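You operate a simulated robot arm through the tools that you are given. There is no shell and no other tool. Be economical: measure what you need, move in short steps, check, and stop when the job is done.

You are at the controls of a simulated two-armed robot. One attempt, no reset.

JOB
Unlatch the silver rail, carry it to the plain table and wipe the panel.
Fine: both rail latches aside; the rail lies in the notched blocks there; then wipe the sawdust off the panel on the latch table with the white cloth there and put it back. What is to be rubbed or washed off counts as gone when no trace of it is left.

Only the result counts: the job must be done as asked and must still hold three seconds after the hand-in. Knocking over, shifting, dropping, spilling or breaking anything else fails it. Flat cloth is picked up by pressing the open fingertips on it (5 to 10 N) and closing them slowly along it; thin cloth reads only 2 to 8 mm in the jaws.

ROBOT AND FRAMES
Two 7-joint arms with two-finger parallel grippers on one trunk, on a base that drives. Base frame: it is fixed to the floor where the robot stands at the start and does not move with it; the origin is under the middle of the robot, x ahead of it, y to its left, z up. Lengths are in m, angles in degrees, forces in N, time in s.
The left shoulder is at the start at [0.07, 0.163, 1.069], the right one opposite. With the tool pointing down near the work surface each hand reaches from about 0.4 to 0.88 m from the robot's upright axis, wherever it stands, measured 20 degrees to its own side. Places, roughly: handled block [0.6, 0.8, 0.8]; left rail latch [0.8, 0.6, 0.9]; left table latch [0.7, 0.4, 0.8]; long board [0.5, 2.5, 0.75]; notched blocks of the plain table [0.7, 2.6, 0.9]; right rail latch [0.8, 0, 0.9]; right table latch [0.7, 0.2, 0.8]. Payload 3.43 kg a hand.
The tool frame of a hand sits at the grasp point between the pads (the TCP): z along the fingers, y along the line on which they close. The tips reach 0.034 m beyond it. The gripper opens to 0.128 m. The fingers are 0.024 m wide and 0.012 m thick; the gripper's body (0.048 by 0.13 m) begins 0.096 m behind the TCP.
Orientation is that of the tool frame in the base frame, as a unit quaternion [x, y, z, w]. With the fingers straight down and closing along the base's y, the tool's x points along the base's -x, its y along +y and its z along -z.

CONTROLS
- The arms move only by the tool drive_tool. It takes "left_series", "right_series" or both (then of equal length, played together; a hand with none holds still); each is a list that holds one entry, the list of rows, each a list of 7 numbers: the turn, a rotation vector about the tool's x, y, z in degrees, then the shift along the tool's x, y, z in m, then the finger opening in m, from 0 to 0.128. In form: [[[ax, ay, az, tx, ty, tz, fingers], ...]]. A call has 1 to 20 rows; each row is the pose to reach, as a shift and turn from the pose commanded when the call began, along the tool's axes at that moment. Rows are played at 5 a second. More than 0.05 m and 8.6 degrees between two rows, or a gripper value outside its range, and nothing of the call is played. Where a pose cannot be reached the arm comes as near as it can. A force on the tool above 80 N (or 10 N above the force at the start of the call, whichever is more), or a blocked arm, ends the call early, and 0.2 s more pass. The fingers move at their own pace (about 0.153 m/s each) and stop on an object; they squeeze with about 41 N. The grip force told is the motor's: it shows also when the fingers shut on nothing. Time passes only in rows, and 0.2 s behind the last, so rows that repeat a pose let the fingers close. It gives the time, the measured TCP pose, the force on the tool (base axes), the opening and the grip force at its end, in the units of the frame above (readings bear some noise), with the torque about the TCP (base axes, N m) and any sound that the robot's microphone picked up.
- Cameras (640 x 400 px; columns grow to the right, rows downward): "scene" is now at [0.1254, 0.0423, 1.2884]; the picture's right is [0.47, -0.88, 0.00], its down [-0.57, -0.31, -0.76] and it looks along [0.67, 0.36, -0.65] (base axes); focal length 214 px, centre (320, 200). "left" rides on the left gripper at [0.076, 0.011, -0.16] in its tool frame; the picture's right is [-0.15, 0.99, 0.00], its down [-0.88, -0.13, -0.46] and it looks along [-0.45, -0.07, 0.89] (tool axes); focal length 234 px, centre (320, 200). "right" rides on the right gripper at [0.076, -0.011, -0.16] in its tool frame; the picture's right is [0.15, 0.99, 0.00], its down [-0.88, 0.13, -0.46] and it looks along [-0.45, 0.07, 0.89] (tool axes); focal length 234 px, centre (320, 200). There is no depth. A picture from a camera that has moved, and an enlarged one, comes with that camera's place and axes in the base frame and with its lens.
- snapshot(camera): a new picture of that camera. No time passes.
- lift_body(by): slides the trunk up (or, below 0, down) by that many m; the arms and the scene camera ride with it, the base frame stays. It gives what a move gives, with no picture.
- drive_base(legs): drives the robot by 1 to 6 legs, each [ahead, left, turn to the left] in m, m and degrees, along the robot's own axes; the way and the turn of a leg run together, so that a leg with both is an arc; at most 1.5 m and 180 degrees a leg. The arms and the cameras ride along, it lands a little off, and it stops where it bumps. It gives what a move gives.
- aim_head(pan, tilt): turns the head with the scene camera to pan (to the left, within 86 degrees either way) and tilt (down, from -29 to 69), counted from straight ahead of the robot. It gives what a move gives.
- enlarge(camera, box): a new picture of the part [left, top, right, bottom] of that camera's present view, enlarged. No time passes.
- job_done(): hands the job in; it is judged then, once.

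Work in short steps. Places have to be worked out from the pictures, the camera data and where the tool is seen: move nearer, look again, correct. Check each grasp and each placing, and mend what went wrong. You have 120 turns and 108 pictures in all, those below and enlarged ones among them. Open the grippers and draw the arms clear of the work before you hand the job in, unless the task says otherwise; then end with one line.

The tools are called after ">>>" by a JSON object that holds its "fn" and its "kwargs". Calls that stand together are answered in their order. drive_tool: Moves the arms, as the interface text tells. Its arguments: {"type":"object","properties":{"left_series":{"type":"array","items":{"type":"array","items":{"type":"array","items":{"type":"number"}}}},"right_series":{"type":"array","items":{"type":"array","items":{"type":"array","items":{"type":"number"}}}}},"required":[]} The other tools are called the same way: lift_body (by) slides the trunk up or down; drive_base (legs) drives the base; aim_head (pan, tilt) turns the head that bears the scene camera; snapshot (camera) takes a picture; enlarge (camera, box) takes an enlarged picture of a part of a camera's view; job_done () hands the job in.

At the start:

```text
t: 0.0
left_ee_pos: [0.5188, 0.5017, 1.2266]
left_tcp_rot: [0.0, 1.0, -0.001, 0.0]
left_contact_force: [0.6, 0.4, -0.7]
left_wrist_torque: [-0.01, -0.02, 0.0]
left_width: 0.1279
left_grip_force: 0.1
right_ee_pos: [0.6619, -0.0436, 1.2692]
right_tcp_rot: [0.0, 1.0, 0.001, 0.0]
right_contact_force: [-0.6, 0.5, 0.1]
right_wrist_torque: [-0.02, -0.02, 0.0]
right_width: 0.1279
right_grip_force: 0.1
trunk travel left (down, up): [-0.549, 0.391]
robot x, y, heading: [0.001, 0.0048, 0.1]
head pan, tilt: [28.0, 40.6]
```

scene: 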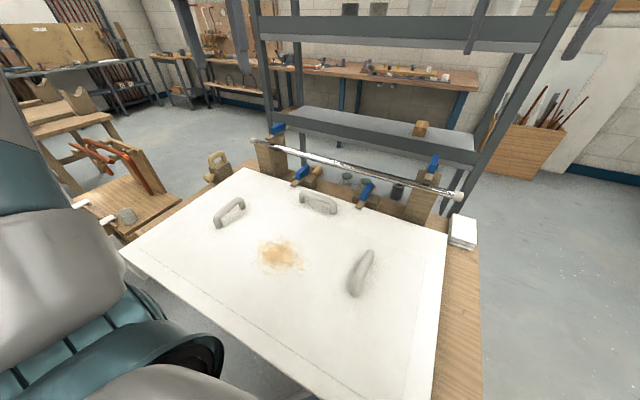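
right: 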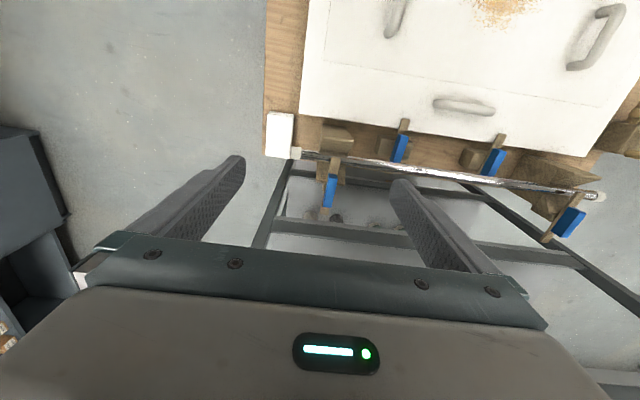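
left: 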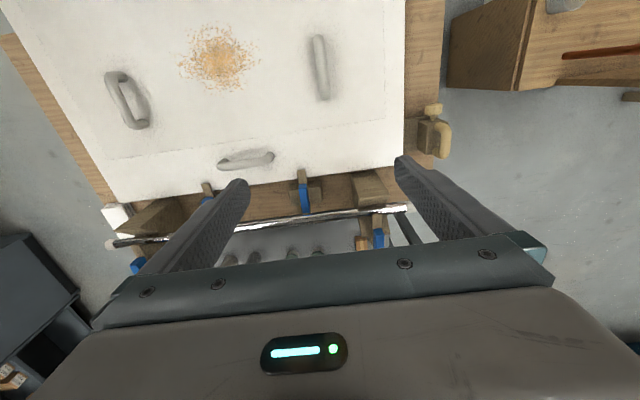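

I start by looking closely at the rail, the latches and the cloth.

>>> {"fn": "enlarge", "kwargs": {"camera": "scene", "box": [230, 110, 490, 270]}}

>>> {"fn": "enlarge", "kwargs": {"camera": "right", "box": [250, 90, 640, 260]}}

>>> {"fn": "enlarge", "kwargs": {"camera": "left", "box": [80, 130, 440, 280]}}

```text
2.46 times, centred on (360, 190) of scene
camera zoom: at [0.1254, 0.0423, 1.2884], right [0.47, -0.88, 0.0], down [-0.57, -0.31, -0.76], along [0.67, 0.36, -0.65], focal length 528 px, centre (222, 225)
```

zoom: 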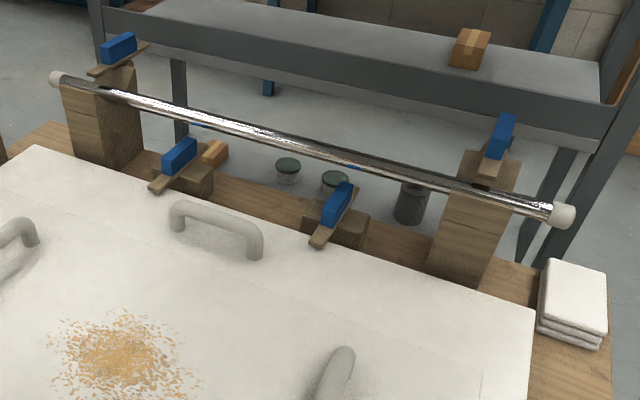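

```text
1.64 times, centred on (445, 175) of right
camera zoom: at [0.5869, -0.0566, 1.4285], right [-0.15, 0.99, 0.0], down [0.88, 0.13, 0.46], along [0.45, 0.07, -0.89], focal length 384 px, centre (115, 241)
```

zoom: 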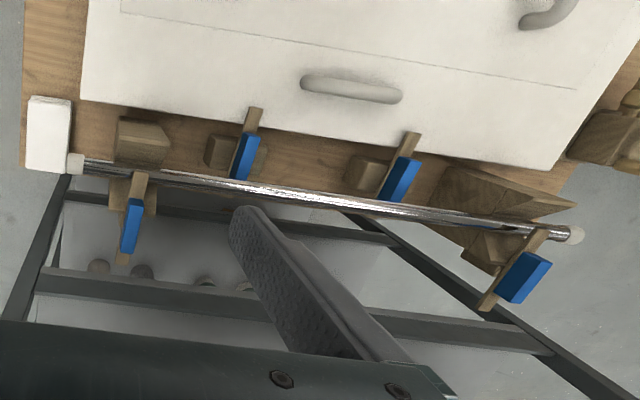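

```text
1.78 times, centred on (260, 205) of left
camera zoom: at [0.4433, 0.5133, 1.3871], right [0.15, 0.99, 0.0], down [0.88, -0.13, 0.46], along [0.45, -0.07, -0.89], focal length 416 px, centre (427, 191)
```

zoom: 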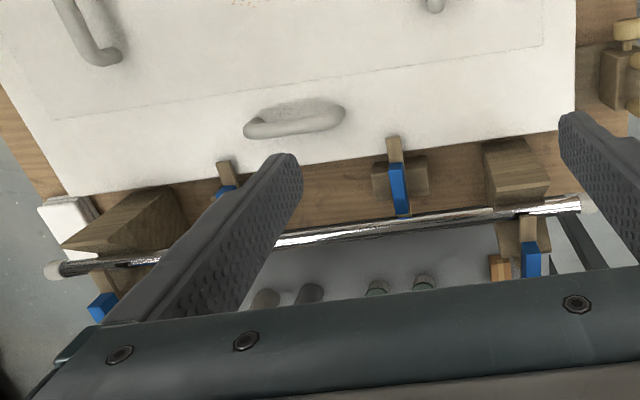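

The rail runs along y at about x 0.74, z 0.89, and the folded cloth lies at the right corner. I turn the head to see the shelf behind it, then bring the hand cameras nearer the latches.

>>> {"fn": "aim_head", "kwargs": {"pan": 12, "tilt": 30}}

>>> {"fn": "drive_tool", "kwargs": {"left_series": [[[0, 0, 0, -0.04, 0.02, 0.02, 0.128], [0, 0, 0, -0.08, 0.04, 0.05, 0.128], [0, 0, 0, -0.12, 0.06, 0.08, 0.128], [0, 0, 0, -0.16, 0.07, 0.1, 0.128]]], "right_series": [[[0, 0, 0, -0.03, 0.02, 0.04, 0.128], [0, 0, 0, -0.06, 0.03, 0.08, 0.128], [0, 0, 0, -0.06, 0.03, 0.12, 0.128], [0, 0, 0, -0.06, 0.03, 0.14, 0.128]]]}}

>>> {"fn": "snapshot", "kwargs": {"camera": "scene"}}

>>> {"fn": "snapshot", "kwargs": {"camera": "left"}}

>>> {"fn": "snapshot", "kwargs": {"camera": "right"}}

```text
t: 0.8
left_ee_pos: [0.5198, 0.5008, 1.2273]
left_tcp_rot: [0.0, 1.0, 0.0, 0.0]
left_contact_force: [0.1, -0.4, -0.1]
left_wrist_torque: [-0.02, -0.04, -0.01]
left_width: 0.1281
left_grip_force: 0.0
right_ee_pos: [0.6631, -0.0455, 1.2686]
right_tcp_rot: [0.001, 1.0, 0.0, 0.0]
right_contact_force: [-0.5, -0.2, -0.3]
right_wrist_torque: [0.01, 0.02, -0.02]
right_width: 0.1277
right_grip_force: 0.1
trunk travel left (down, up): [-0.549, 0.391]
robot x, y, heading: [-0.0, 0.0021, -0.1]
head pan, tilt: [12.0, 30.0]
```

```text
refused: row 1 steps farther than a row can; nothing moved
```

```text
101 pictures are left
camera scene: at [0.1391, 0.0214, 1.3045], right [0.21, -0.98, 0.0], down [-0.49, -0.1, -0.87], along [0.85, 0.18, -0.5], focal length 214 px, centre (320, 200)
```

scene: 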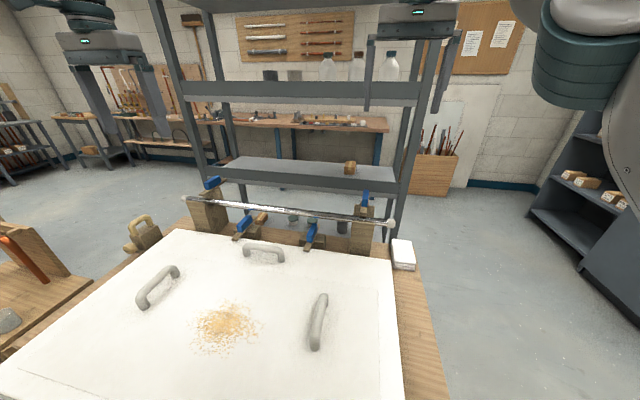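

```text
100 pictures are left
camera left: at [0.4433, 0.5133, 1.387], right [0.15, 0.99, 0.0], down [0.88, -0.13, 0.46], along [0.45, -0.07, -0.89], focal length 234 px, centre (320, 200)
```

left: 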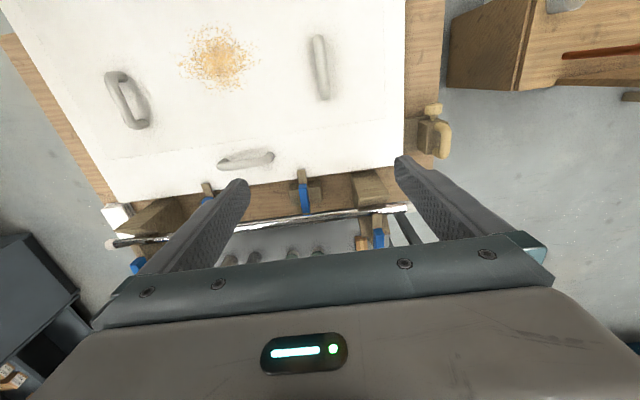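

```text
99 pictures are left
camera right: at [0.5869, -0.0567, 1.4285], right [-0.15, 0.99, 0.0], down [0.88, 0.13, 0.46], along [0.45, 0.07, -0.89], focal length 234 px, centre (320, 200)
```

right: 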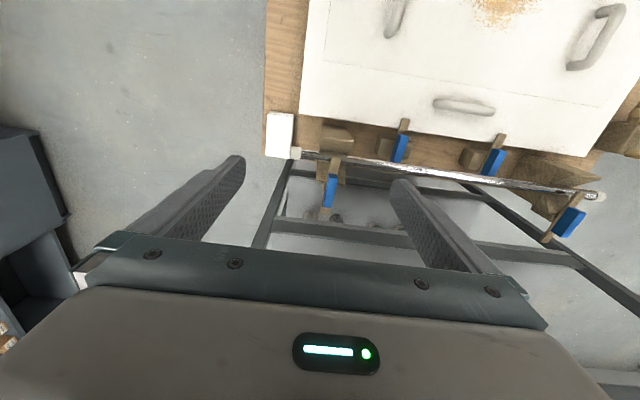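

The shelf front seems to stand near x 0.91, so I keep the hands short of x 0.82. Nearer with both hands in smaller steps.

>>> {"fn": "drive_tool", "kwargs": {"left_series": [[[0, 0, 0, -0.04, 0.015, 0.02, 0.128], [0, 0, 0, -0.08, 0.03, 0.04, 0.128], [0, 0, 0, -0.12, 0.045, 0.06, 0.128], [0, 0, 0, -0.15, 0.06, 0.08, 0.128], [0, 0, 0, -0.18, 0.07, 0.1, 0.128], [0, 0, 0, -0.2, 0.08, 0.12, 0.128]]], "right_series": [[[0, 0, 0, -0.01, 0.01, 0.03, 0.128], [0, 0, 0, -0.02, 0.02, 0.06, 0.128], [0, 0, 0, -0.03, 0.03, 0.09, 0.128], [0, 0, 0, -0.04, 0.03, 0.12, 0.128], [0, 0, 0, -0.05, 0.03, 0.15, 0.128], [0, 0, 0, -0.06, 0.03, 0.17, 0.128]]]}}

>>> {"fn": "snapshot", "kwargs": {"camera": "left"}}

>>> {"fn": "snapshot", "kwargs": {"camera": "right"}}

```text
t: 2.2
left_ee_pos: [0.7009, 0.5669, 1.1229]
left_tcp_rot: [0.009, 1.0, 0.006, 0.003]
left_contact_force: [0.2, -0.2, 0.2]
left_wrist_torque: [-0.01, 0.0, 0.02]
left_width: 0.1279
left_grip_force: 0.1
left hand out of reach, approached as far as the arm can: row 5, 6
right_ee_pos: [0.7237, -0.0143, 1.0992]
right_tcp_rot: [0.001, 1.0, 0.001, -0.001]
right_contact_force: [0.0, 0.7, 0.9]
right_wrist_torque: [-0.02, 0.01, 0.02]
right_width: 0.1279
right_grip_force: 0.0
trunk travel left (down, up): [-0.549, 0.391]
robot x, y, heading: [0.0009, -0.0009, -0.0]
head pan, tilt: [12.0, 30.0]
```

```text
98 pictures are left
camera left: at [0.6235, 0.5784, 1.2834], right [0.16, 0.99, 0.01], down [0.88, -0.15, 0.46], along [0.45, -0.06, -0.89], focal length 234 px, centre (320, 200)
```

left: 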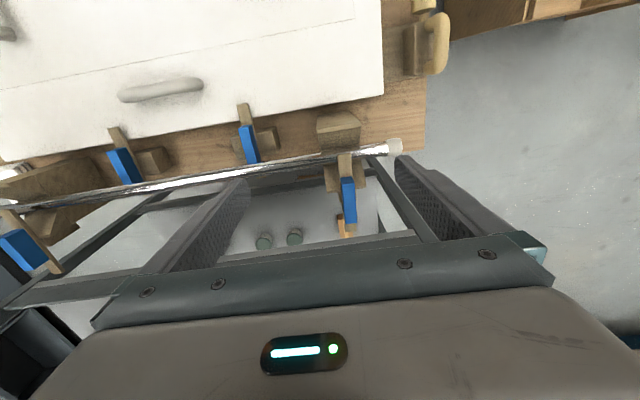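

```text
97 pictures are left
camera right: at [0.6467, -0.0266, 1.2586], right [-0.15, 0.99, 0.0], down [0.88, 0.13, 0.46], along [0.45, 0.07, -0.89], focal length 234 px, centre (320, 200)
```

right: 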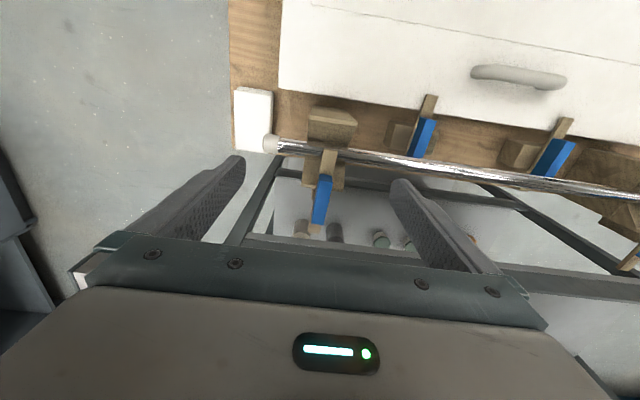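

The left arm is at its limit, so I shift the robot 0.3 m left to stand centred on the rail; both hands are well above everything.

>>> {"fn": "drive_base", "kwargs": {"legs": [[0, 0.3, 0]]}}

>>> {"fn": "snapshot", "kwargs": {"camera": "left"}}

>>> {"fn": "aim_head", "kwargs": {"pan": 0, "tilt": 40}}

>>> {"fn": "snapshot", "kwargs": {"camera": "scene"}}

```text
t: 4.2
left_ee_pos: [0.6988, 0.866, 1.1249]
left_tcp_rot: [0.009, 1.0, 0.005, 0.004]
left_contact_force: [-1.0, 0.8, 0.1]
left_wrist_torque: [0.0, 0.0, -0.01]
left_width: 0.1278
left_grip_force: 0.0
right_ee_pos: [0.7228, 0.2854, 1.0996]
right_tcp_rot: [-0.001, 1.0, 0.0, 0.0]
right_contact_force: [0.5, -0.1, 0.3]
right_wrist_torque: [-0.01, -0.01, -0.01]
right_width: 0.1281
right_grip_force: 0.0
trunk travel left (down, up): [-0.549, 0.391]
robot x, y, heading: [0.0011, 0.3011, -0.2]
head pan, tilt: [12.0, 30.0]
```

```text
96 pictures are left
camera left: at [0.6224, 0.8778, 1.2843], right [0.16, 0.99, 0.01], down [0.87, -0.15, 0.46], along [0.46, -0.06, -0.89], focal length 234 px, centre (320, 200)
```

left: 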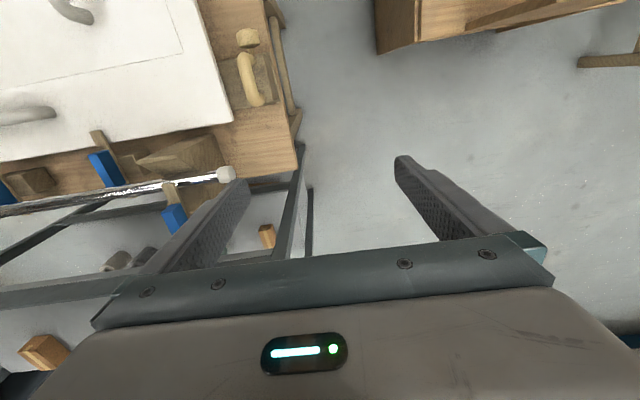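

```text
t: 5.0
left_ee_pos: [0.6989, 0.8647, 1.1241]
left_tcp_rot: [0.01, 1.0, 0.006, 0.003]
left_contact_force: [-0.8, 0.2, 0.6]
left_wrist_torque: [0.0, 0.02, 0.0]
left_width: 0.1281
left_grip_force: 0.0
right_ee_pos: [0.7227, 0.2854, 1.0991]
right_tcp_rot: [0.0, 1.0, 0.0, -0.001]
right_contact_force: [-0.4, 0.4, -0.2]
right_wrist_torque: [0.03, -0.01, -0.03]
right_width: 0.128
right_grip_force: 0.1
trunk travel left (down, up): [-0.549, 0.391]
robot x, y, heading: [0.0005, 0.2992, 0.0]
head pan, tilt: [0.0, 40.0]
```

```text
95 pictures are left
camera scene: at [0.1357, 0.3023, 1.2892], right [0.0, -1.0, 0.0], down [-0.64, 0.0, -0.77], along [0.77, 0.0, -0.64], focal length 214 px, centre (320, 200)
```

scene: 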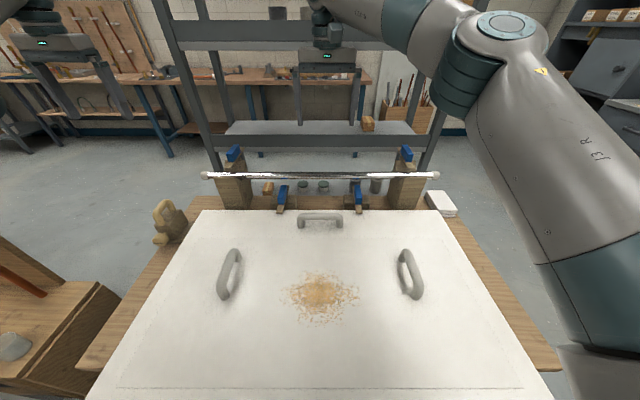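

Now a clear symmetric view. I enlarge both latches, and look at the left one again with the left hand moved over it.

>>> {"fn": "enlarge", "kwargs": {"camera": "scene", "box": [195, 135, 295, 215]}}

>>> {"fn": "enlarge", "kwargs": {"camera": "scene", "box": [345, 135, 465, 220]}}

>>> {"fn": "drive_tool", "kwargs": {"left_series": [[[0, 0, 0, 0.0, -0.04, 0.0, 0.128], [0, 0, 0, 0, -0.08, 0.0, 0.128], [0, 0, 0, 0, -0.12, 0.0, 0.128], [0, 0, 0, 0, -0.16, 0.0, 0.128], [0, 0, 0, 0, -0.2, 0.0, 0.128], [0, 0, 0, 0, -0.22, 0.02, 0.128], [0, 0, 0, 0, -0.23, 0.04, 0.128]]], "right_series": [[[0, 0, 0, 0, -0.04, 0.0, 0.128], [0, 0, 0, 0, -0.08, 0.0, 0.128], [0, 0, 0, 0, -0.12, 0.0, 0.128], [0, 0, 0, 0, -0.16, 0.0, 0.128], [0, 0, 0, 0, -0.2, 0.0, 0.128], [0, 0, 0, 0, -0.24, 0.0, 0.128], [0, 0, 0, 0, -0.24, 0.03, 0.128]]]}}

>>> {"fn": "enlarge", "kwargs": {"camera": "left", "box": [220, 60, 440, 240]}}

>>> {"fn": "enlarge", "kwargs": {"camera": "right", "box": [200, 60, 420, 240]}}

```text
5.00 times, centred on (245, 175) of scene
camera zoom: at [0.1357, 0.3023, 1.2892], right [0.0, -1.0, 0.0], down [-0.64, 0.0, -0.77], along [0.77, 0.0, -0.64], focal length 1072 px, centre (695, 325)
```

zoom: 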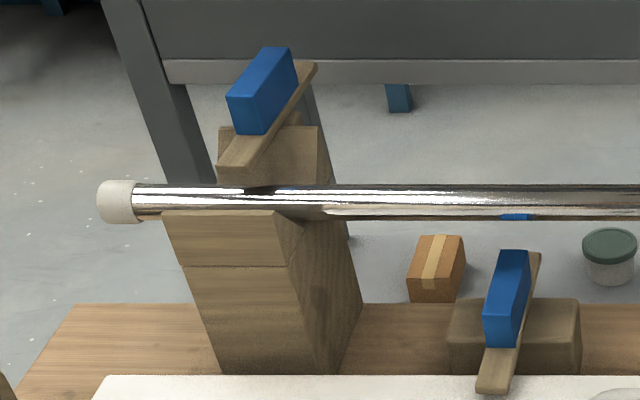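

```text
4.71 times, centred on (405, 178) of scene
camera zoom: at [0.1357, 0.3023, 1.2892], right [0.0, -1.0, 0.0], down [-0.64, 0.0, -0.77], along [0.77, 0.0, -0.64], focal length 1009 px, centre (-80, 306)
```

zoom: 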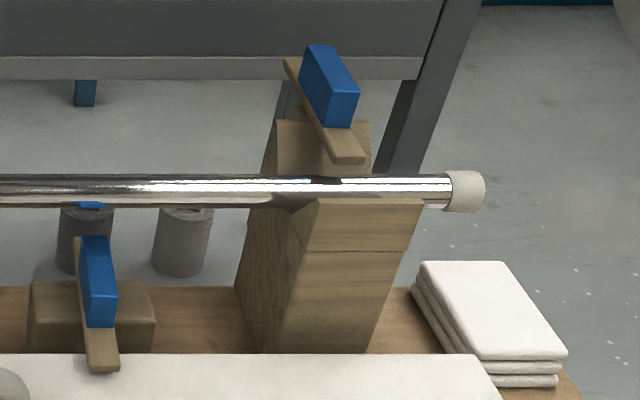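

```text
t: 6.6
left_ee_pos: [0.6958, 0.6355, 1.0801]
left_tcp_rot: [0.009, 1.0, 0.006, 0.004]
left_contact_force: [0.4, 0.3, -0.1]
left_wrist_torque: [-0.02, 0.06, -0.02]
left_width: 0.1281
left_grip_force: 0.0
right_ee_pos: [0.7233, 0.0441, 1.0681]
right_tcp_rot: [0.0, 1.0, 0.0, -0.001]
right_contact_force: [1.2, 1.0, -0.8]
right_wrist_torque: [-0.02, 0.01, 0.01]
right_width: 0.128
right_grip_force: 0.2
trunk travel left (down, up): [-0.549, 0.391]
robot x, y, heading: [0.003, 0.3024, -0.1]
head pan, tilt: [0.0, 40.0]
```

```text
2.22 times, centred on (330, 150) of left
camera zoom: at [0.6204, 0.6467, 1.2407], right [0.16, 0.99, 0.01], down [0.88, -0.15, 0.46], along [0.46, -0.06, -0.89], focal length 520 px, centre (298, 311)
```

zoom: 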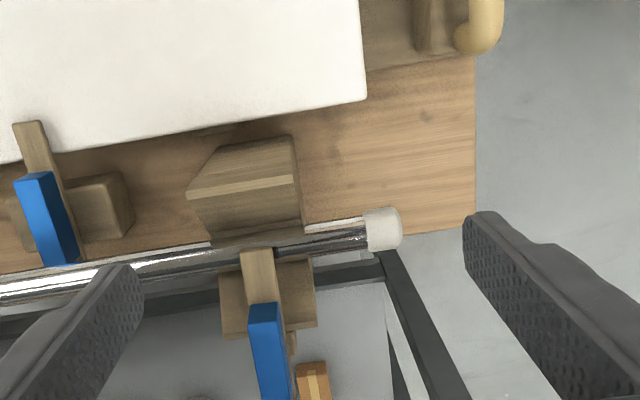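

```text
2.22 times, centred on (310, 150) of right
camera zoom: at [0.6477, 0.0326, 1.2274], right [-0.15, 0.99, 0.0], down [0.88, 0.13, 0.45], along [0.45, 0.07, -0.89], focal length 520 px, centre (342, 311)
```

zoom: 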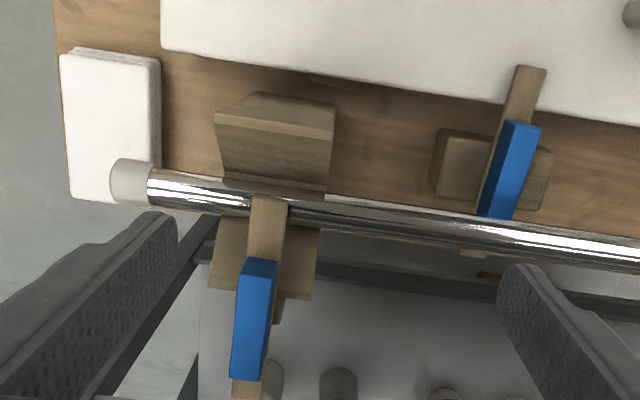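

Each latch is a bar along x (from about x 0.74 over the rail to 0.89) with a blue grip at x 0.78–0.845, y about 0 on the right; pivot likely near x 0.79. I bring the right hand above the right grip's far half and check.

>>> {"fn": "drive_tool", "kwargs": {"right_series": [[[0, 0, 0, -0.04, -0.02, 0.0, 0.1], [0, 0, 0, -0.08, -0.042, 0.0, 0.07], [0, 0, 0, -0.105, -0.042, 0.02, 0.06], [0, 0, 0, -0.105, -0.042, 0.05, 0.06]]]}}

>>> {"fn": "snapshot", "kwargs": {"camera": "right"}}

>>> {"fn": "enlarge", "kwargs": {"camera": "scene", "box": [345, 80, 465, 190]}}

```text
t: 7.6
left_ee_pos: [0.6984, 0.6363, 1.08]
left_tcp_rot: [0.009, 1.0, 0.005, 0.003]
left_contact_force: [-0.1, 0.9, -0.7]
left_wrist_torque: [0.02, 0.03, -0.02]
left_width: 0.1279
left_grip_force: 0.0
right_ee_pos: [0.8093, 0.0041, 1.0272]
right_tcp_rot: [0.0, 1.0, 0.0, 0.0]
right_contact_force: [-0.1, 0.1, -0.7]
right_wrist_torque: [-0.04, 0.06, 0.01]
right_width: 0.0598
right_grip_force: 0.2
right hand out of reach, approached as far as the arm can: row 2, 3, 4
trunk travel left (down, up): [-0.549, 0.391]
robot x, y, heading: [-0.0, 0.3019, 0.0]
head pan, tilt: [0.0, 40.0]
```

```text
90 pictures are left
camera right: at [0.7325, -0.0071, 1.1877], right [-0.15, 0.99, 0.0], down [0.88, 0.13, 0.46], along [0.45, 0.06, -0.89], focal length 234 px, centre (320, 200)
```

right: 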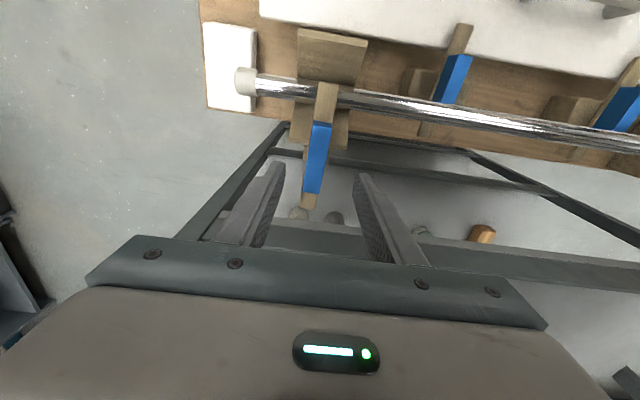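

```text
3.64 times, centred on (405, 135) of scene
camera zoom: at [0.1374, 0.3037, 1.289], right [0.0, -1.0, 0.0], down [-0.64, 0.0, -0.76], along [0.76, 0.0, -0.64], focal length 780 px, centre (11, 436)
```

zoom: 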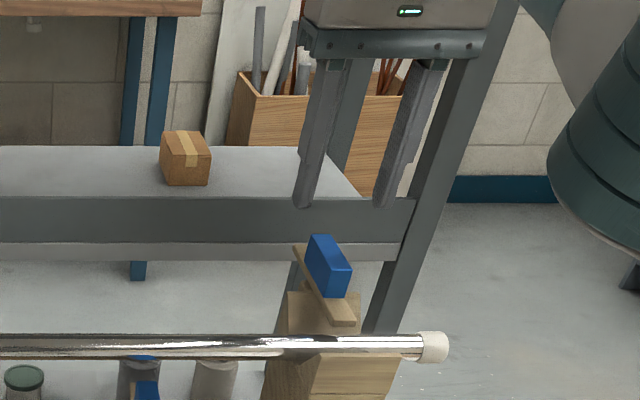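

The fingers straddle the blue grip in y. I descend toward z 0.965 and see what reach allows.

>>> {"fn": "drive_tool", "kwargs": {"right_series": [[[0, 0, 0, 0.0, 0, 0.03, 0.06], [0, 0, 0, 0.0, 0, 0.052, 0.06], [0, 0, 0, 0.0, 0, 0.052, 0.06]]]}}

>>> {"fn": "enlarge", "kwargs": {"camera": "scene", "box": [345, 100, 465, 190]}}

>>> {"fn": "snapshot", "kwargs": {"camera": "right"}}

```text
t: 8.4
left_ee_pos: [0.6958, 0.6357, 1.0812]
left_tcp_rot: [0.008, 1.0, 0.006, 0.004]
left_contact_force: [-0.7, 0.4, 0.4]
left_wrist_torque: [-0.04, 0.0, 0.01]
left_width: 0.128
left_grip_force: 0.1
right_ee_pos: [0.807, 0.0027, 0.9764]
right_tcp_rot: [0.001, 1.0, 0.001, -0.001]
right_contact_force: [0.3, -0.5, -0.6]
right_wrist_torque: [0.02, 0.01, -0.01]
right_width: 0.0598
right_grip_force: 0.1
trunk travel left (down, up): [-0.549, 0.391]
robot x, y, heading: [0.0005, 0.2962, 0.3]
head pan, tilt: [0.0, 40.0]
```

```text
4.44 times, centred on (405, 145) of scene
camera zoom: at [0.1353, 0.3021, 1.2893], right [0.0, -1.0, 0.0], down [-0.64, 0.0, -0.77], along [0.77, 0.0, -0.64], focal length 953 px, centre (-58, 444)
```

zoom: 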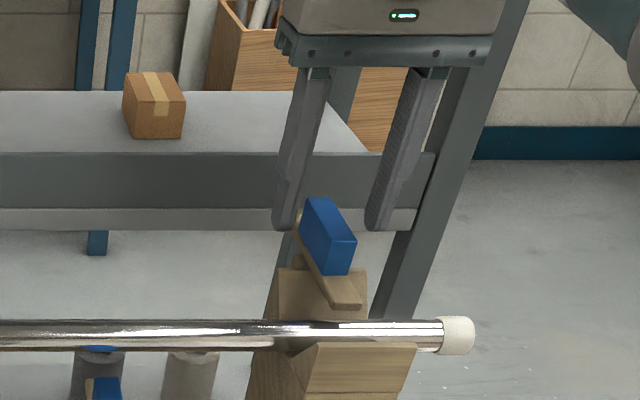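

```text
87 pictures are left
camera right: at [0.731, -0.0092, 1.1363], right [-0.15, 0.99, 0.0], down [0.88, 0.13, 0.46], along [0.45, 0.07, -0.89], focal length 234 px, centre (320, 200)
```

right: 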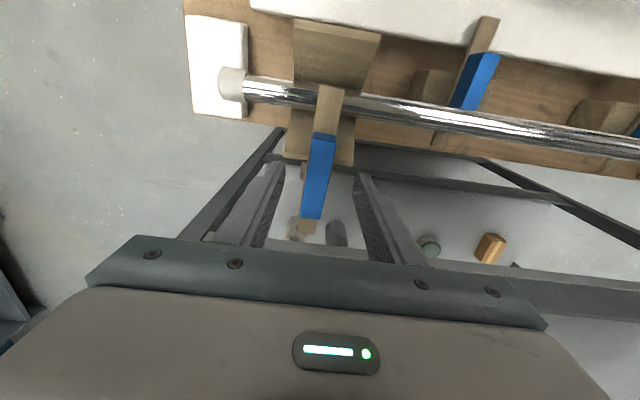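

Blue grip top is about z 0.958, bar top 0.926. I go slightly farther out and down, close loosely around it, then swing it outward by 40° about a pivot near x 0.785.

>>> {"fn": "drive_tool", "kwargs": {"right_series": [[[0, 0, 0, -0.012, 0, 0.005, 0.05], [0, 0, 0, -0.012, 0, 0.007, 0.036], [0, 0, 0, -0.012, 0, 0.007, 0.036]]]}}

>>> {"fn": "drive_tool", "kwargs": {"right_series": [[[0, 0, 8, 0.0003, -0.005, 0, 0.036], [0, 0, 16, 0.0014, -0.01, 0, 0.036], [0, 0, 24, 0.003, -0.0145, 0, 0.036], [0, 0, 32, 0.0055, -0.0185, 0, 0.036], [0, 0, 40, 0.008, -0.0225, 0, 0.036]]]}}

>>> {"fn": "enlarge", "kwargs": {"camera": "scene", "box": [345, 100, 465, 190]}}

>>> {"fn": "snapshot", "kwargs": {"camera": "right"}}

```text
t: 9.2
left_ee_pos: [0.6974, 0.6358, 1.0828]
left_tcp_rot: [0.008, 1.0, 0.007, 0.003]
left_contact_force: [0.9, 0.5, -0.4]
left_wrist_torque: [-0.02, 0.02, -0.02]
left_width: 0.1282
left_grip_force: 0.1
right_ee_pos: [0.82, 0.0033, 0.9699]
right_tcp_rot: [0.0, 1.0, 0.0, 0.0]
right_contact_force: [-0.1, 0.7, 0.3]
right_wrist_torque: [0.01, 0.01, 0.0]
right_width: 0.0358
right_grip_force: 0.0
trunk travel left (down, up): [-0.549, 0.391]
robot x, y, heading: [0.0004, 0.299, -0.1]
head pan, tilt: [0.0, 40.0]
```

```text
t: 10.4
left_ee_pos: [0.6963, 0.6377, 1.0808]
left_tcp_rot: [0.008, 1.0, 0.005, 0.004]
left_contact_force: [0.2, -0.6, -0.7]
left_wrist_torque: [-0.02, 0.0, -0.01]
left_width: 0.1279
left_grip_force: 0.1
right_ee_pos: [0.8127, -0.0173, 0.9706]
right_tcp_rot: [0.341, 0.94, 0.0, 0.0]
right_contact_force: [6.3, 8.7, 0.6]
right_wrist_torque: [0.29, -0.06, -0.1]
right_width: 0.0425
right_grip_force: 5.5
trunk travel left (down, up): [-0.549, 0.391]
robot x, y, heading: [-0.0014, 0.3008, 0.2]
head pan, tilt: [0.0, 40.0]
```

```text
4.44 times, centred on (405, 145) of scene
camera zoom: at [0.1366, 0.3036, 1.2891], right [0.0, -1.0, 0.0], down [-0.64, 0.0, -0.77], along [0.77, 0.0, -0.64], focal length 953 px, centre (-58, 444)
```

zoom: 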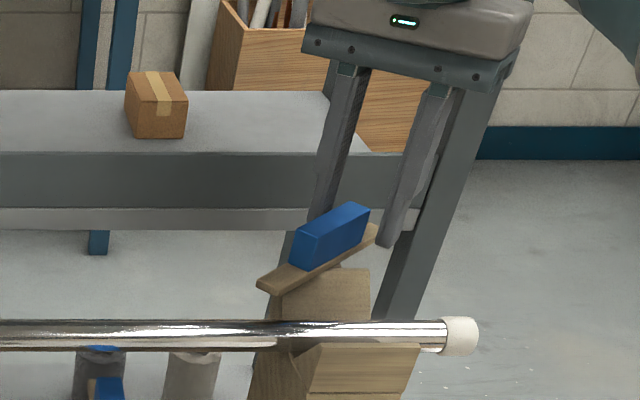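

```text
85 pictures are left
camera right: at [0.7467, 0.0228, 1.1292], right [0.52, 0.85, 0.0], down [0.76, -0.47, 0.46], along [0.39, -0.24, -0.89], focal length 234 px, centre (320, 200)
```

right: 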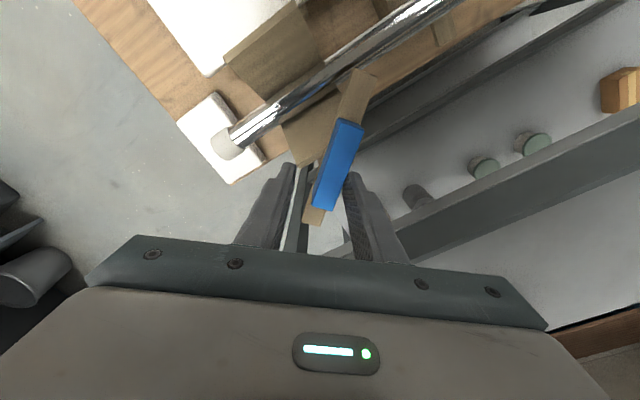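

The latch is swinging (about 55° already). I continue another 32° the same way.

>>> {"fn": "drive_tool", "kwargs": {"right_series": [[[0, 0, 8, 0.0003, -0.005, 0, 0.04], [0, 0, 16, 0.0014, -0.01, 0, 0.04], [0, 0, 24, 0.003, -0.0145, 0, 0.04], [0, 0, 32, 0.0055, -0.0185, 0, 0.04]]]}}

>>> {"fn": "enlarge", "kwargs": {"camera": "scene", "box": [345, 100, 465, 190]}}

>>> {"fn": "snapshot", "kwargs": {"camera": "right"}}

```text
t: 11.4
left_ee_pos: [0.7002, 0.6382, 1.0786]
left_tcp_rot: [0.008, 1.0, 0.006, 0.003]
left_contact_force: [-0.7, 0.3, -0.2]
left_wrist_torque: [0.03, 0.01, -0.02]
left_width: 0.1279
left_grip_force: 0.1
right_ee_pos: [0.7986, -0.0289, 0.9693]
right_tcp_rot: [0.588, 0.809, 0.0, 0.001]
right_contact_force: [21.9, 7.5, 0.6]
right_wrist_torque: [0.35, -0.6, -0.24]
right_width: 0.0534
right_grip_force: 11.8
trunk travel left (down, up): [-0.549, 0.391]
robot x, y, heading: [0.0005, 0.2995, 0.1]
head pan, tilt: [0.0, 40.0]
```

```text
4.44 times, centred on (405, 145) of scene
camera zoom: at [0.139, 0.3032, 1.2888], right [0.0, -1.0, 0.0], down [-0.65, 0.0, -0.76], along [0.76, 0.0, -0.65], focal length 953 px, centre (-58, 444)
```

zoom: 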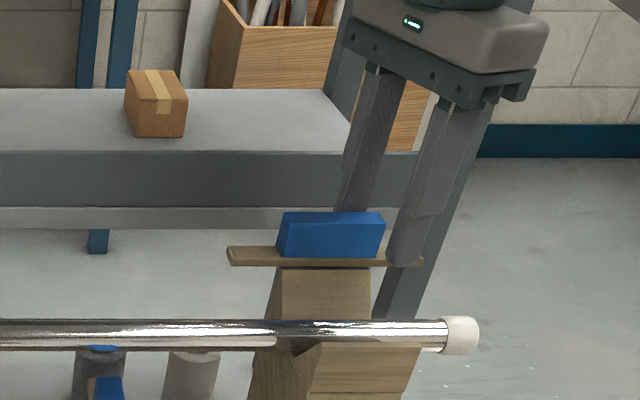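

```text
83 pictures are left
camera right: at [0.7637, 0.0398, 1.1279], right [0.9, 0.44, 0.0], down [0.4, -0.8, 0.46], along [0.2, -0.41, -0.89], focal length 234 px, centre (320, 200)
```

right: 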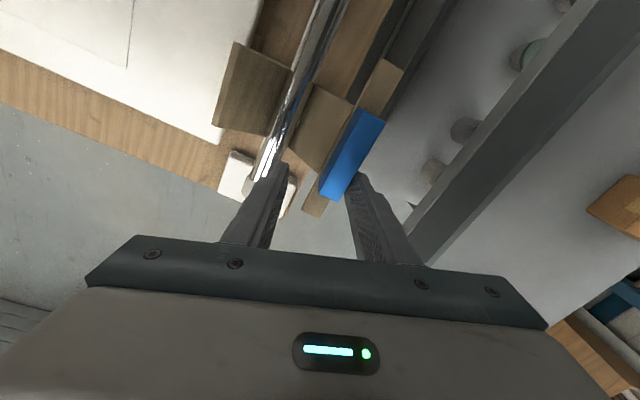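

Right latch is fully aside, parallel to the rail. I lift and square the right hand, and bring the left hand over the left grip (about y 0.60).

>>> {"fn": "drive_tool", "kwargs": {"right_series": [[[0, 0, 0, 0, 0, -0.04, 0.06], [0, 0, 0, 0, 0, -0.08, 0.06], [0, 0, -8, 0.0, 0, -0.12, 0.06], [0, 0, -16, 0, 0, -0.12, 0.06], [0, 0, -24, 0, 0, -0.12, 0.06], [0, 0, -32, 0, 0, -0.12, 0.06], [0, 0, -40, 0, 0, -0.12, 0.06], [0, 0, -48, 0, 0, -0.12, 0.06], [0, 0, -56, 0, 0, -0.12, 0.06], [0, 0, -64, 0, 0, -0.12, 0.06], [0, 0, -72, 0, 0, -0.12, 0.06]]], "left_series": [[[0, 0, 0, 0, -0.02, 0, 0.128], [0, 0, 0, -0.04, -0.035, 0, 0.1], [0, 0, 0, -0.08, -0.036, 0, 0.06], [0, 0, 0, -0.11, -0.036, 0.02, 0.06], [0, 0, 0, -0.11, -0.036, 0.05, 0.06], [0, 0, 0, -0.11, -0.036, 0.08, 0.06], [0, 0, 0, -0.11, -0.036, 0.08, 0.06], [0, 0, 0, -0.11, -0.036, 0.08, 0.06], [0, 0, 0, -0.11, -0.036, 0.08, 0.06], [0, 0, 0, -0.11, -0.036, 0.08, 0.06], [0, 0, 0, -0.11, -0.036, 0.08, 0.06]]]}}

>>> {"fn": "enlarge", "kwargs": {"camera": "scene", "box": [185, 90, 305, 190]}}

>>> {"fn": "snapshot", "kwargs": {"camera": "left"}}

```text
t: 13.8
left_ee_pos: [0.7347, 0.6295, 0.997]
left_tcp_rot: [0.009, 1.0, 0.005, 0.005]
left_contact_force: [0.0, 0.8, 0.0]
left_wrist_torque: [0.0, 0.03, 0.02]
left_width: 0.0603
left_grip_force: 0.0
left hand out of reach, approached as far as the arm can: row 2, 3, 4, 5, 6, 7, 8, 9, 10, 11
right_ee_pos: [0.7857, -0.0304, 1.0939]
right_tcp_rot: [0.034, 0.999, 0.0, 0.001]
right_contact_force: [0.1, -0.1, -0.5]
right_wrist_torque: [-0.02, -0.02, -0.01]
right_width: 0.0603
right_grip_force: 0.1
right hand out of reach, approached as far as the arm can: row 3, 4, 5, 6, 7, 8, 9, 10, 11
trunk travel left (down, up): [-0.549, 0.391]
robot x, y, heading: [0.0018, 0.3004, 0.2]
head pan, tilt: [0.0, 40.0]
```

```text
4.00 times, centred on (245, 140) of scene
camera zoom: at [0.1363, 0.3028, 1.2891], right [0.0, -1.0, 0.0], down [-0.64, 0.0, -0.77], along [0.77, 0.0, -0.64], focal length 858 px, centre (620, 440)
```

zoom: 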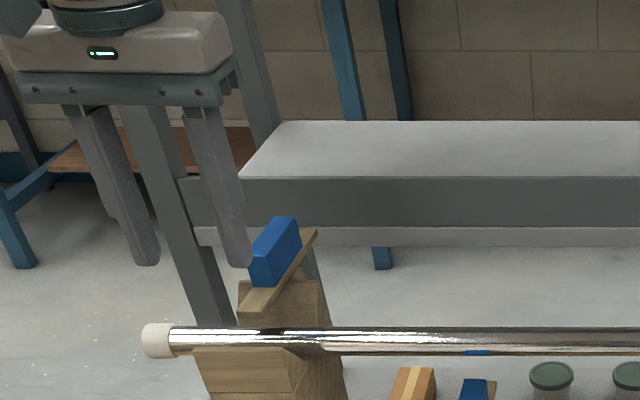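

```text
81 pictures are left
camera left: at [0.6577, 0.6411, 1.1576], right [0.16, 0.99, 0.01], down [0.87, -0.15, 0.46], along [0.46, -0.06, -0.89], focal length 234 px, centre (320, 200)
```

left: 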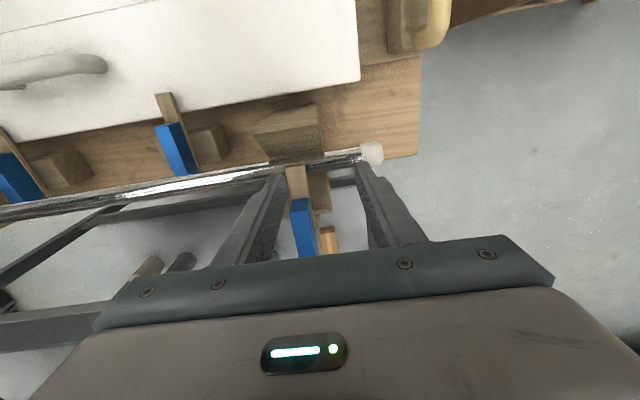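

The left arm stalls at x 0.735, maybe an awkward elbow posture. I draw it back and inward, then reach out again higher up.

>>> {"fn": "drive_tool", "kwargs": {"left_series": [[[0, 0, 0, 0.04, -0.02, -0.02, 0.06], [0, 0, 0, 0.08, -0.06, -0.03, 0.06], [0, 0, 0, 0.12, -0.1, -0.03, 0.06], [0, 0, 0, 0.15, -0.13, -0.03, 0.06], [0, 0, 0, 0.11, -0.12, -0.03, 0.06], [0, 0, 0, 0.07, -0.1, -0.03, 0.06], [0, 0, 0, 0.03, -0.08, -0.03, 0.06], [0, 0, 0, 0.0, -0.05, -0.03, 0.06], [0, 0, 0, -0.04, -0.03, -0.03, 0.06], [0, 0, 0, -0.08, -0.03, -0.03, 0.06]]]}}

```text
refused: row 2 steps farther than a row can; nothing moved
```

>>> {"fn": "drive_tool", "kwargs": {"left_series": [[[0, 0, 0, 0.03, -0.02, -0.02, 0.06], [0, 0, 0, 0.06, -0.05, -0.03, 0.06], [0, 0, 0, 0.09, -0.08, -0.03, 0.06], [0, 0, 0, 0.12, -0.11, -0.03, 0.06], [0, 0, 0, 0.15, -0.13, -0.03, 0.06], [0, 0, 0, 0.11, -0.12, -0.03, 0.06], [0, 0, 0, 0.07, -0.1, -0.03, 0.06], [0, 0, 0, 0.03, -0.08, -0.03, 0.06], [0, 0, 0, 0.0, -0.05, -0.03, 0.06], [0, 0, 0, -0.04, -0.03, -0.03, 0.06], [0, 0, 0, -0.08, -0.03, -0.03, 0.06]]]}}

>>> {"fn": "snapshot", "kwargs": {"camera": "scene"}}

```text
t: 16.2
left_ee_pos: [0.729, 0.626, 1.02]
left_tcp_rot: [0.009, 1.0, 0.007, 0.005]
left_contact_force: [0.7, 0.3, 0.2]
left_wrist_torque: [0.02, 0.0, -0.01]
left_width: 0.0598
left_grip_force: 0.0
left hand out of reach, approached as far as the arm can: row 8, 9, 10, 11
right_ee_pos: [0.7842, -0.0318, 1.0946]
right_tcp_rot: [0.036, 0.999, 0.0, 0.001]
right_contact_force: [1.4, 0.4, 0.2]
right_wrist_torque: [0.04, 0.0, 0.01]
right_width: 0.0602
right_grip_force: 0.0
trunk travel left (down, up): [-0.549, 0.391]
robot x, y, heading: [-0.0008, 0.2974, -0.1]
head pan, tilt: [0.0, 40.0]
```

```text
80 pictures are left
camera scene: at [0.1355, 0.302, 1.2892], right [0.0, -1.0, 0.0], down [-0.64, 0.0, -0.77], along [0.77, 0.0, -0.64], focal length 214 px, centre (320, 200)
```

scene: 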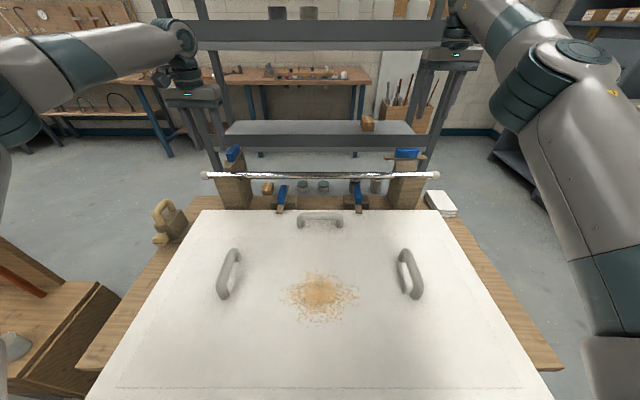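

The left hand stays limited. I raise the trunk 0.15 m so the shoulder is nearer wrist height, then try reaching again.

>>> {"fn": "lift_body", "kwargs": {"by": 0.15}}

>>> {"fn": "drive_tool", "kwargs": {"left_series": [[[0, 0, 0, 0.0, -0.02, 0.03, 0.06], [0, 0, 0, -0.03, -0.025, 0.06, 0.06], [0, 0, 0, -0.06, -0.025, 0.09, 0.06], [0, 0, 0, -0.085, -0.025, 0.12, 0.06], [0, 0, 0, -0.085, -0.025, 0.14, 0.06]]]}}

```text
t: 17.9
left_ee_pos: [0.7304, 0.6245, 1.1712]
left_tcp_rot: [0.009, 1.0, 0.006, 0.004]
left_contact_force: [0.1, 0.6, -0.4]
left_wrist_torque: [0.01, 0.0, -0.02]
left_width: 0.0602
left_grip_force: 0.1
right_ee_pos: [0.7854, -0.0316, 1.2433]
right_tcp_rot: [0.036, 0.999, 0.0, 0.001]
right_contact_force: [0.4, 0.1, 0.1]
right_wrist_torque: [-0.01, -0.03, 0.01]
right_width: 0.0597
right_grip_force: 0.0
trunk travel left (down, up): [-0.699, 0.241]
robot x, y, heading: [-0.001, 0.2988, 0.0]
head pan, tilt: [0.0, 40.0]
```

```text
t: 19.1
left_ee_pos: [0.73, 0.6342, 1.0493]
left_tcp_rot: [0.008, 1.0, 0.005, 0.006]
left_contact_force: [-0.7, 0.3, -0.9]
left_wrist_torque: [0.02, 0.01, 0.0]
left_width: 0.0602
left_grip_force: 0.1
left hand out of reach, approached as far as the arm can: row 1, 2, 3, 4, 5
right_ee_pos: [0.7865, -0.0322, 1.2435]
right_tcp_rot: [0.036, 0.999, 0.0, 0.001]
right_contact_force: [-0.7, -0.2, -0.4]
right_wrist_torque: [-0.02, -0.02, 0.03]
right_width: 0.0601
right_grip_force: 0.1
trunk travel left (down, up): [-0.699, 0.241]
robot x, y, heading: [0.0027, 0.2996, 0.0]
head pan, tilt: [0.0, 40.0]
```

Not height-dependent, so probably a joint limit in the wrist. I test turning the left hand about its axis while reaching on.

>>> {"fn": "drive_tool", "kwargs": {"left_series": [[[0, 0, 8, 0, -0.01, 0, 0.06], [0, 0, 16, -0.02, -0.02, 0, 0.06], [0, 0, 24, -0.05, -0.03, 0, 0.06], [0, 0, 30, -0.075, -0.03, 0, 0.06]]]}}

>>> {"fn": "drive_tool", "kwargs": {"left_series": [[[0, 0, -8, 0, 0, 0, 0.06], [0, 0, -16, 0, 0, 0, 0.06], [0, 0, -24, 0, 0, 0, 0.06], [0, 0, -32, 0, 0, 0, 0.06], [0, 0, -40, 0, 0, 0, 0.06], [0, 0, -48, 0, 0, 0, 0.06], [0, 0, -54, 0, 0, 0, 0.06], [0, 0, -54, -0.02, 0, 0, 0.06], [0, 0, -54, -0.05, 0, 0, 0.06]]]}}

```text
t: 20.1
left_ee_pos: [0.7327, 0.6331, 1.0627]
left_tcp_rot: [0.268, 0.963, 0.007, 0.004]
left_contact_force: [-0.2, -0.5, -0.5]
left_wrist_torque: [0.03, -0.01, -0.01]
left_width: 0.0601
left_grip_force: 0.1
left hand out of reach, approached as far as the arm can: row 1, 2, 3, 4
right_ee_pos: [0.7858, -0.031, 1.2438]
right_tcp_rot: [0.037, 0.999, 0.0, 0.0]
right_contact_force: [0.5, -0.1, -0.4]
right_wrist_torque: [0.01, -0.02, 0.0]
right_width: 0.0602
right_grip_force: 0.0
trunk travel left (down, up): [-0.699, 0.241]
robot x, y, heading: [0.0003, 0.301, 0.0]
head pan, tilt: [0.0, 40.0]
```

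```text
t: 22.1
left_ee_pos: [0.7303, 0.6239, 1.0704]
left_tcp_rot: [-0.199, 0.98, 0.004, 0.006]
left_contact_force: [0.7, -0.2, -0.2]
left_wrist_torque: [-0.02, 0.0, 0.0]
left_width: 0.0601
left_grip_force: 0.1
left hand out of reach, approached as far as the arm can: row 8, 9
right_ee_pos: [0.7839, -0.0312, 1.244]
right_tcp_rot: [0.035, 0.999, -0.001, 0.001]
right_contact_force: [0.4, 0.0, 1.4]
right_wrist_torque: [0.05, 0.03, 0.02]
right_width: 0.06
right_grip_force: 0.0
trunk travel left (down, up): [-0.699, 0.241]
robot x, y, heading: [0.0004, 0.3032, -0.1]
head pan, tilt: [0.0, 40.0]
```

Yaw is not the limit; likely the elbow posture. I pull the left hand far back toward the body, restore its yaw, and reach out again.

>>> {"fn": "drive_tool", "kwargs": {"left_series": [[[0, 0, 6, 0.04, 0, -0.02, 0.06], [0, 0, 12, 0.08, 0, -0.04, 0.06], [0, 0, 18, 0.12, 0, -0.06, 0.06], [0, 0, 23, 0.16, 0, -0.08, 0.06], [0, 0, 23, 0.2, 0, -0.1, 0.06], [0, 0, 23, 0.24, 0, -0.12, 0.06], [0, 0, 23, 0.28, 0, -0.14, 0.06], [0, 0, 23, 0.31, 0, -0.14, 0.06]]]}}

>>> {"fn": "snapshot", "kwargs": {"camera": "scene"}}

```text
t: 23.9
left_ee_pos: [0.4433, 0.502, 1.2071]
left_tcp_rot: [-0.001, 1.0, 0.006, 0.004]
left_contact_force: [0.3, 0.5, 0.4]
left_wrist_torque: [-0.02, -0.03, -0.02]
left_width: 0.0602
left_grip_force: 0.0
right_ee_pos: [0.7849, -0.03, 1.244]
right_tcp_rot: [0.035, 0.999, 0.0, 0.0]
right_contact_force: [0.3, -0.4, -0.5]
right_wrist_torque: [-0.01, 0.01, 0.01]
right_width: 0.06
right_grip_force: 0.0
trunk travel left (down, up): [-0.699, 0.241]
robot x, y, heading: [-0.0005, 0.2959, 0.2]
head pan, tilt: [0.0, 40.0]
```

```text
79 pictures are left
camera scene: at [0.1352, 0.302, 1.4392], right [0.0, -1.0, 0.0], down [-0.64, 0.0, -0.77], along [0.77, 0.0, -0.64], focal length 214 px, centre (320, 200)
```

scene: 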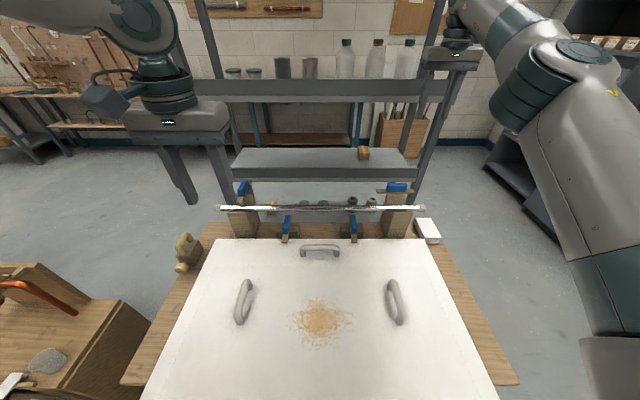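

Try reaching out along x at this height from the new posture, a little more inward in y.

>>> {"fn": "drive_tool", "kwargs": {"left_series": [[[0, 0, 0, -0.04, 0.005, 0.01, 0.06], [0, 0, 0, -0.08, 0.01, 0.02, 0.06], [0, 0, 0, -0.12, 0.02, 0.03, 0.06], [0, 0, 0, -0.16, 0.03, 0.04, 0.06], [0, 0, 0, -0.2, 0.04, 0.06, 0.06], [0, 0, 0, -0.24, 0.05, 0.08, 0.06], [0, 0, 0, -0.28, 0.06, 0.09, 0.06], [0, 0, 0, -0.32, 0.07, 0.1, 0.06], [0, 0, 0, -0.36, 0.09, 0.11, 0.06]]]}}

>>> {"fn": "snapshot", "kwargs": {"camera": "scene"}}

```text
t: 25.9
left_ee_pos: [0.7336, 0.6204, 1.1036]
left_tcp_rot: [0.0, 1.0, 0.004, 0.006]
left_contact_force: [0.8, 0.1, -0.6]
left_wrist_torque: [-0.02, 0.0, 0.0]
left_width: 0.0599
left_grip_force: 0.2
left hand out of reach, approached as far as the arm can: row 7, 8, 9
right_ee_pos: [0.7853, -0.0309, 1.2446]
right_tcp_rot: [0.035, 0.999, 0.0, 0.0]
right_contact_force: [0.2, -0.6, -0.8]
right_wrist_torque: [0.02, 0.01, 0.02]
right_width: 0.0602
right_grip_force: 0.0
trunk travel left (down, up): [-0.699, 0.241]
robot x, y, heading: [-0.0011, 0.299, -0.1]
head pan, tilt: [0.0, 40.0]
```

```text
78 pictures are left
camera scene: at [0.137, 0.3029, 1.439], right [0.0, -1.0, 0.0], down [-0.64, 0.0, -0.77], along [0.77, 0.0, -0.64], focal length 214 px, centre (320, 200)
```

scene: 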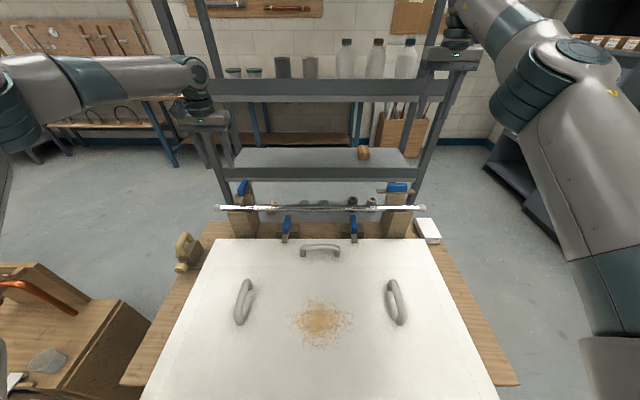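

The left elbow is swung out sideways, unlike the right. I pull the left hand across to the middle (elbow follows), then reach forward from there.

>>> {"fn": "drive_tool", "kwargs": {"left_series": [[[0, 0, 0, 0.04, -0.02, -0.02, 0.06], [0, 0, 0, 0.08, -0.04, -0.04, 0.06], [0, 0, 0, 0.12, -0.06, -0.06, 0.06], [0, 0, 0, 0.15, -0.09, -0.08, 0.06], [0, 0, 0, 0.17, -0.13, -0.1, 0.06], [0, 0, 0, 0.18, -0.17, -0.1, 0.06], [0, 0, 0, 0.18, -0.21, -0.1, 0.06], [0, 0, 0, 0.18, -0.25, -0.1, 0.06], [0, 0, 0, 0.18, -0.29, -0.1, 0.06], [0, 0, 0, 0.18, -0.33, -0.1, 0.06], [0, 0, 0, 0.14, -0.35, -0.1, 0.06], [0, 0, 0, 0.1, -0.35, -0.1, 0.06], [0, 0, 0, 0.06, -0.35, -0.1, 0.06], [0, 0, 0, 0.02, -0.35, -0.1, 0.06]]]}}

>>> {"fn": "snapshot", "kwargs": {"camera": "scene"}}

```text
t: 28.9
left_ee_pos: [0.5297, 0.4325, 1.1727]
left_tcp_rot: [0.0, 1.0, 0.006, 0.006]
left_contact_force: [0.4, 1.2, -0.6]
left_wrist_torque: [-0.01, 0.01, -0.01]
left_width: 0.0601
left_grip_force: 0.0
left hand out of reach, approached as far as the arm can: row 7, 8, 9, 10, 11, 12, 13, 14
right_ee_pos: [0.7844, -0.031, 1.2449]
right_tcp_rot: [0.036, 0.999, 0.0, 0.0]
right_contact_force: [0.0, 0.4, -0.1]
right_wrist_torque: [-0.02, -0.02, -0.03]
right_width: 0.0598
right_grip_force: 0.0
trunk travel left (down, up): [-0.699, 0.241]
robot x, y, heading: [-0.0019, 0.2982, 0.2]
head pan, tilt: [0.0, 40.0]
```

```text
77 pictures are left
camera scene: at [0.1353, 0.3018, 1.4392], right [0.0, -1.0, 0.0], down [-0.64, 0.0, -0.77], along [0.77, 0.0, -0.64], focal length 214 px, centre (320, 200)
```

scene: 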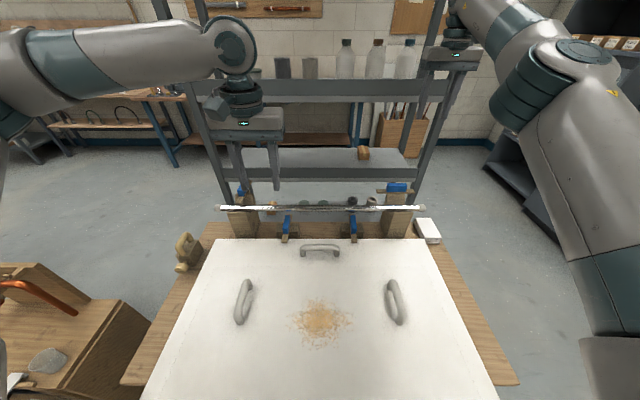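

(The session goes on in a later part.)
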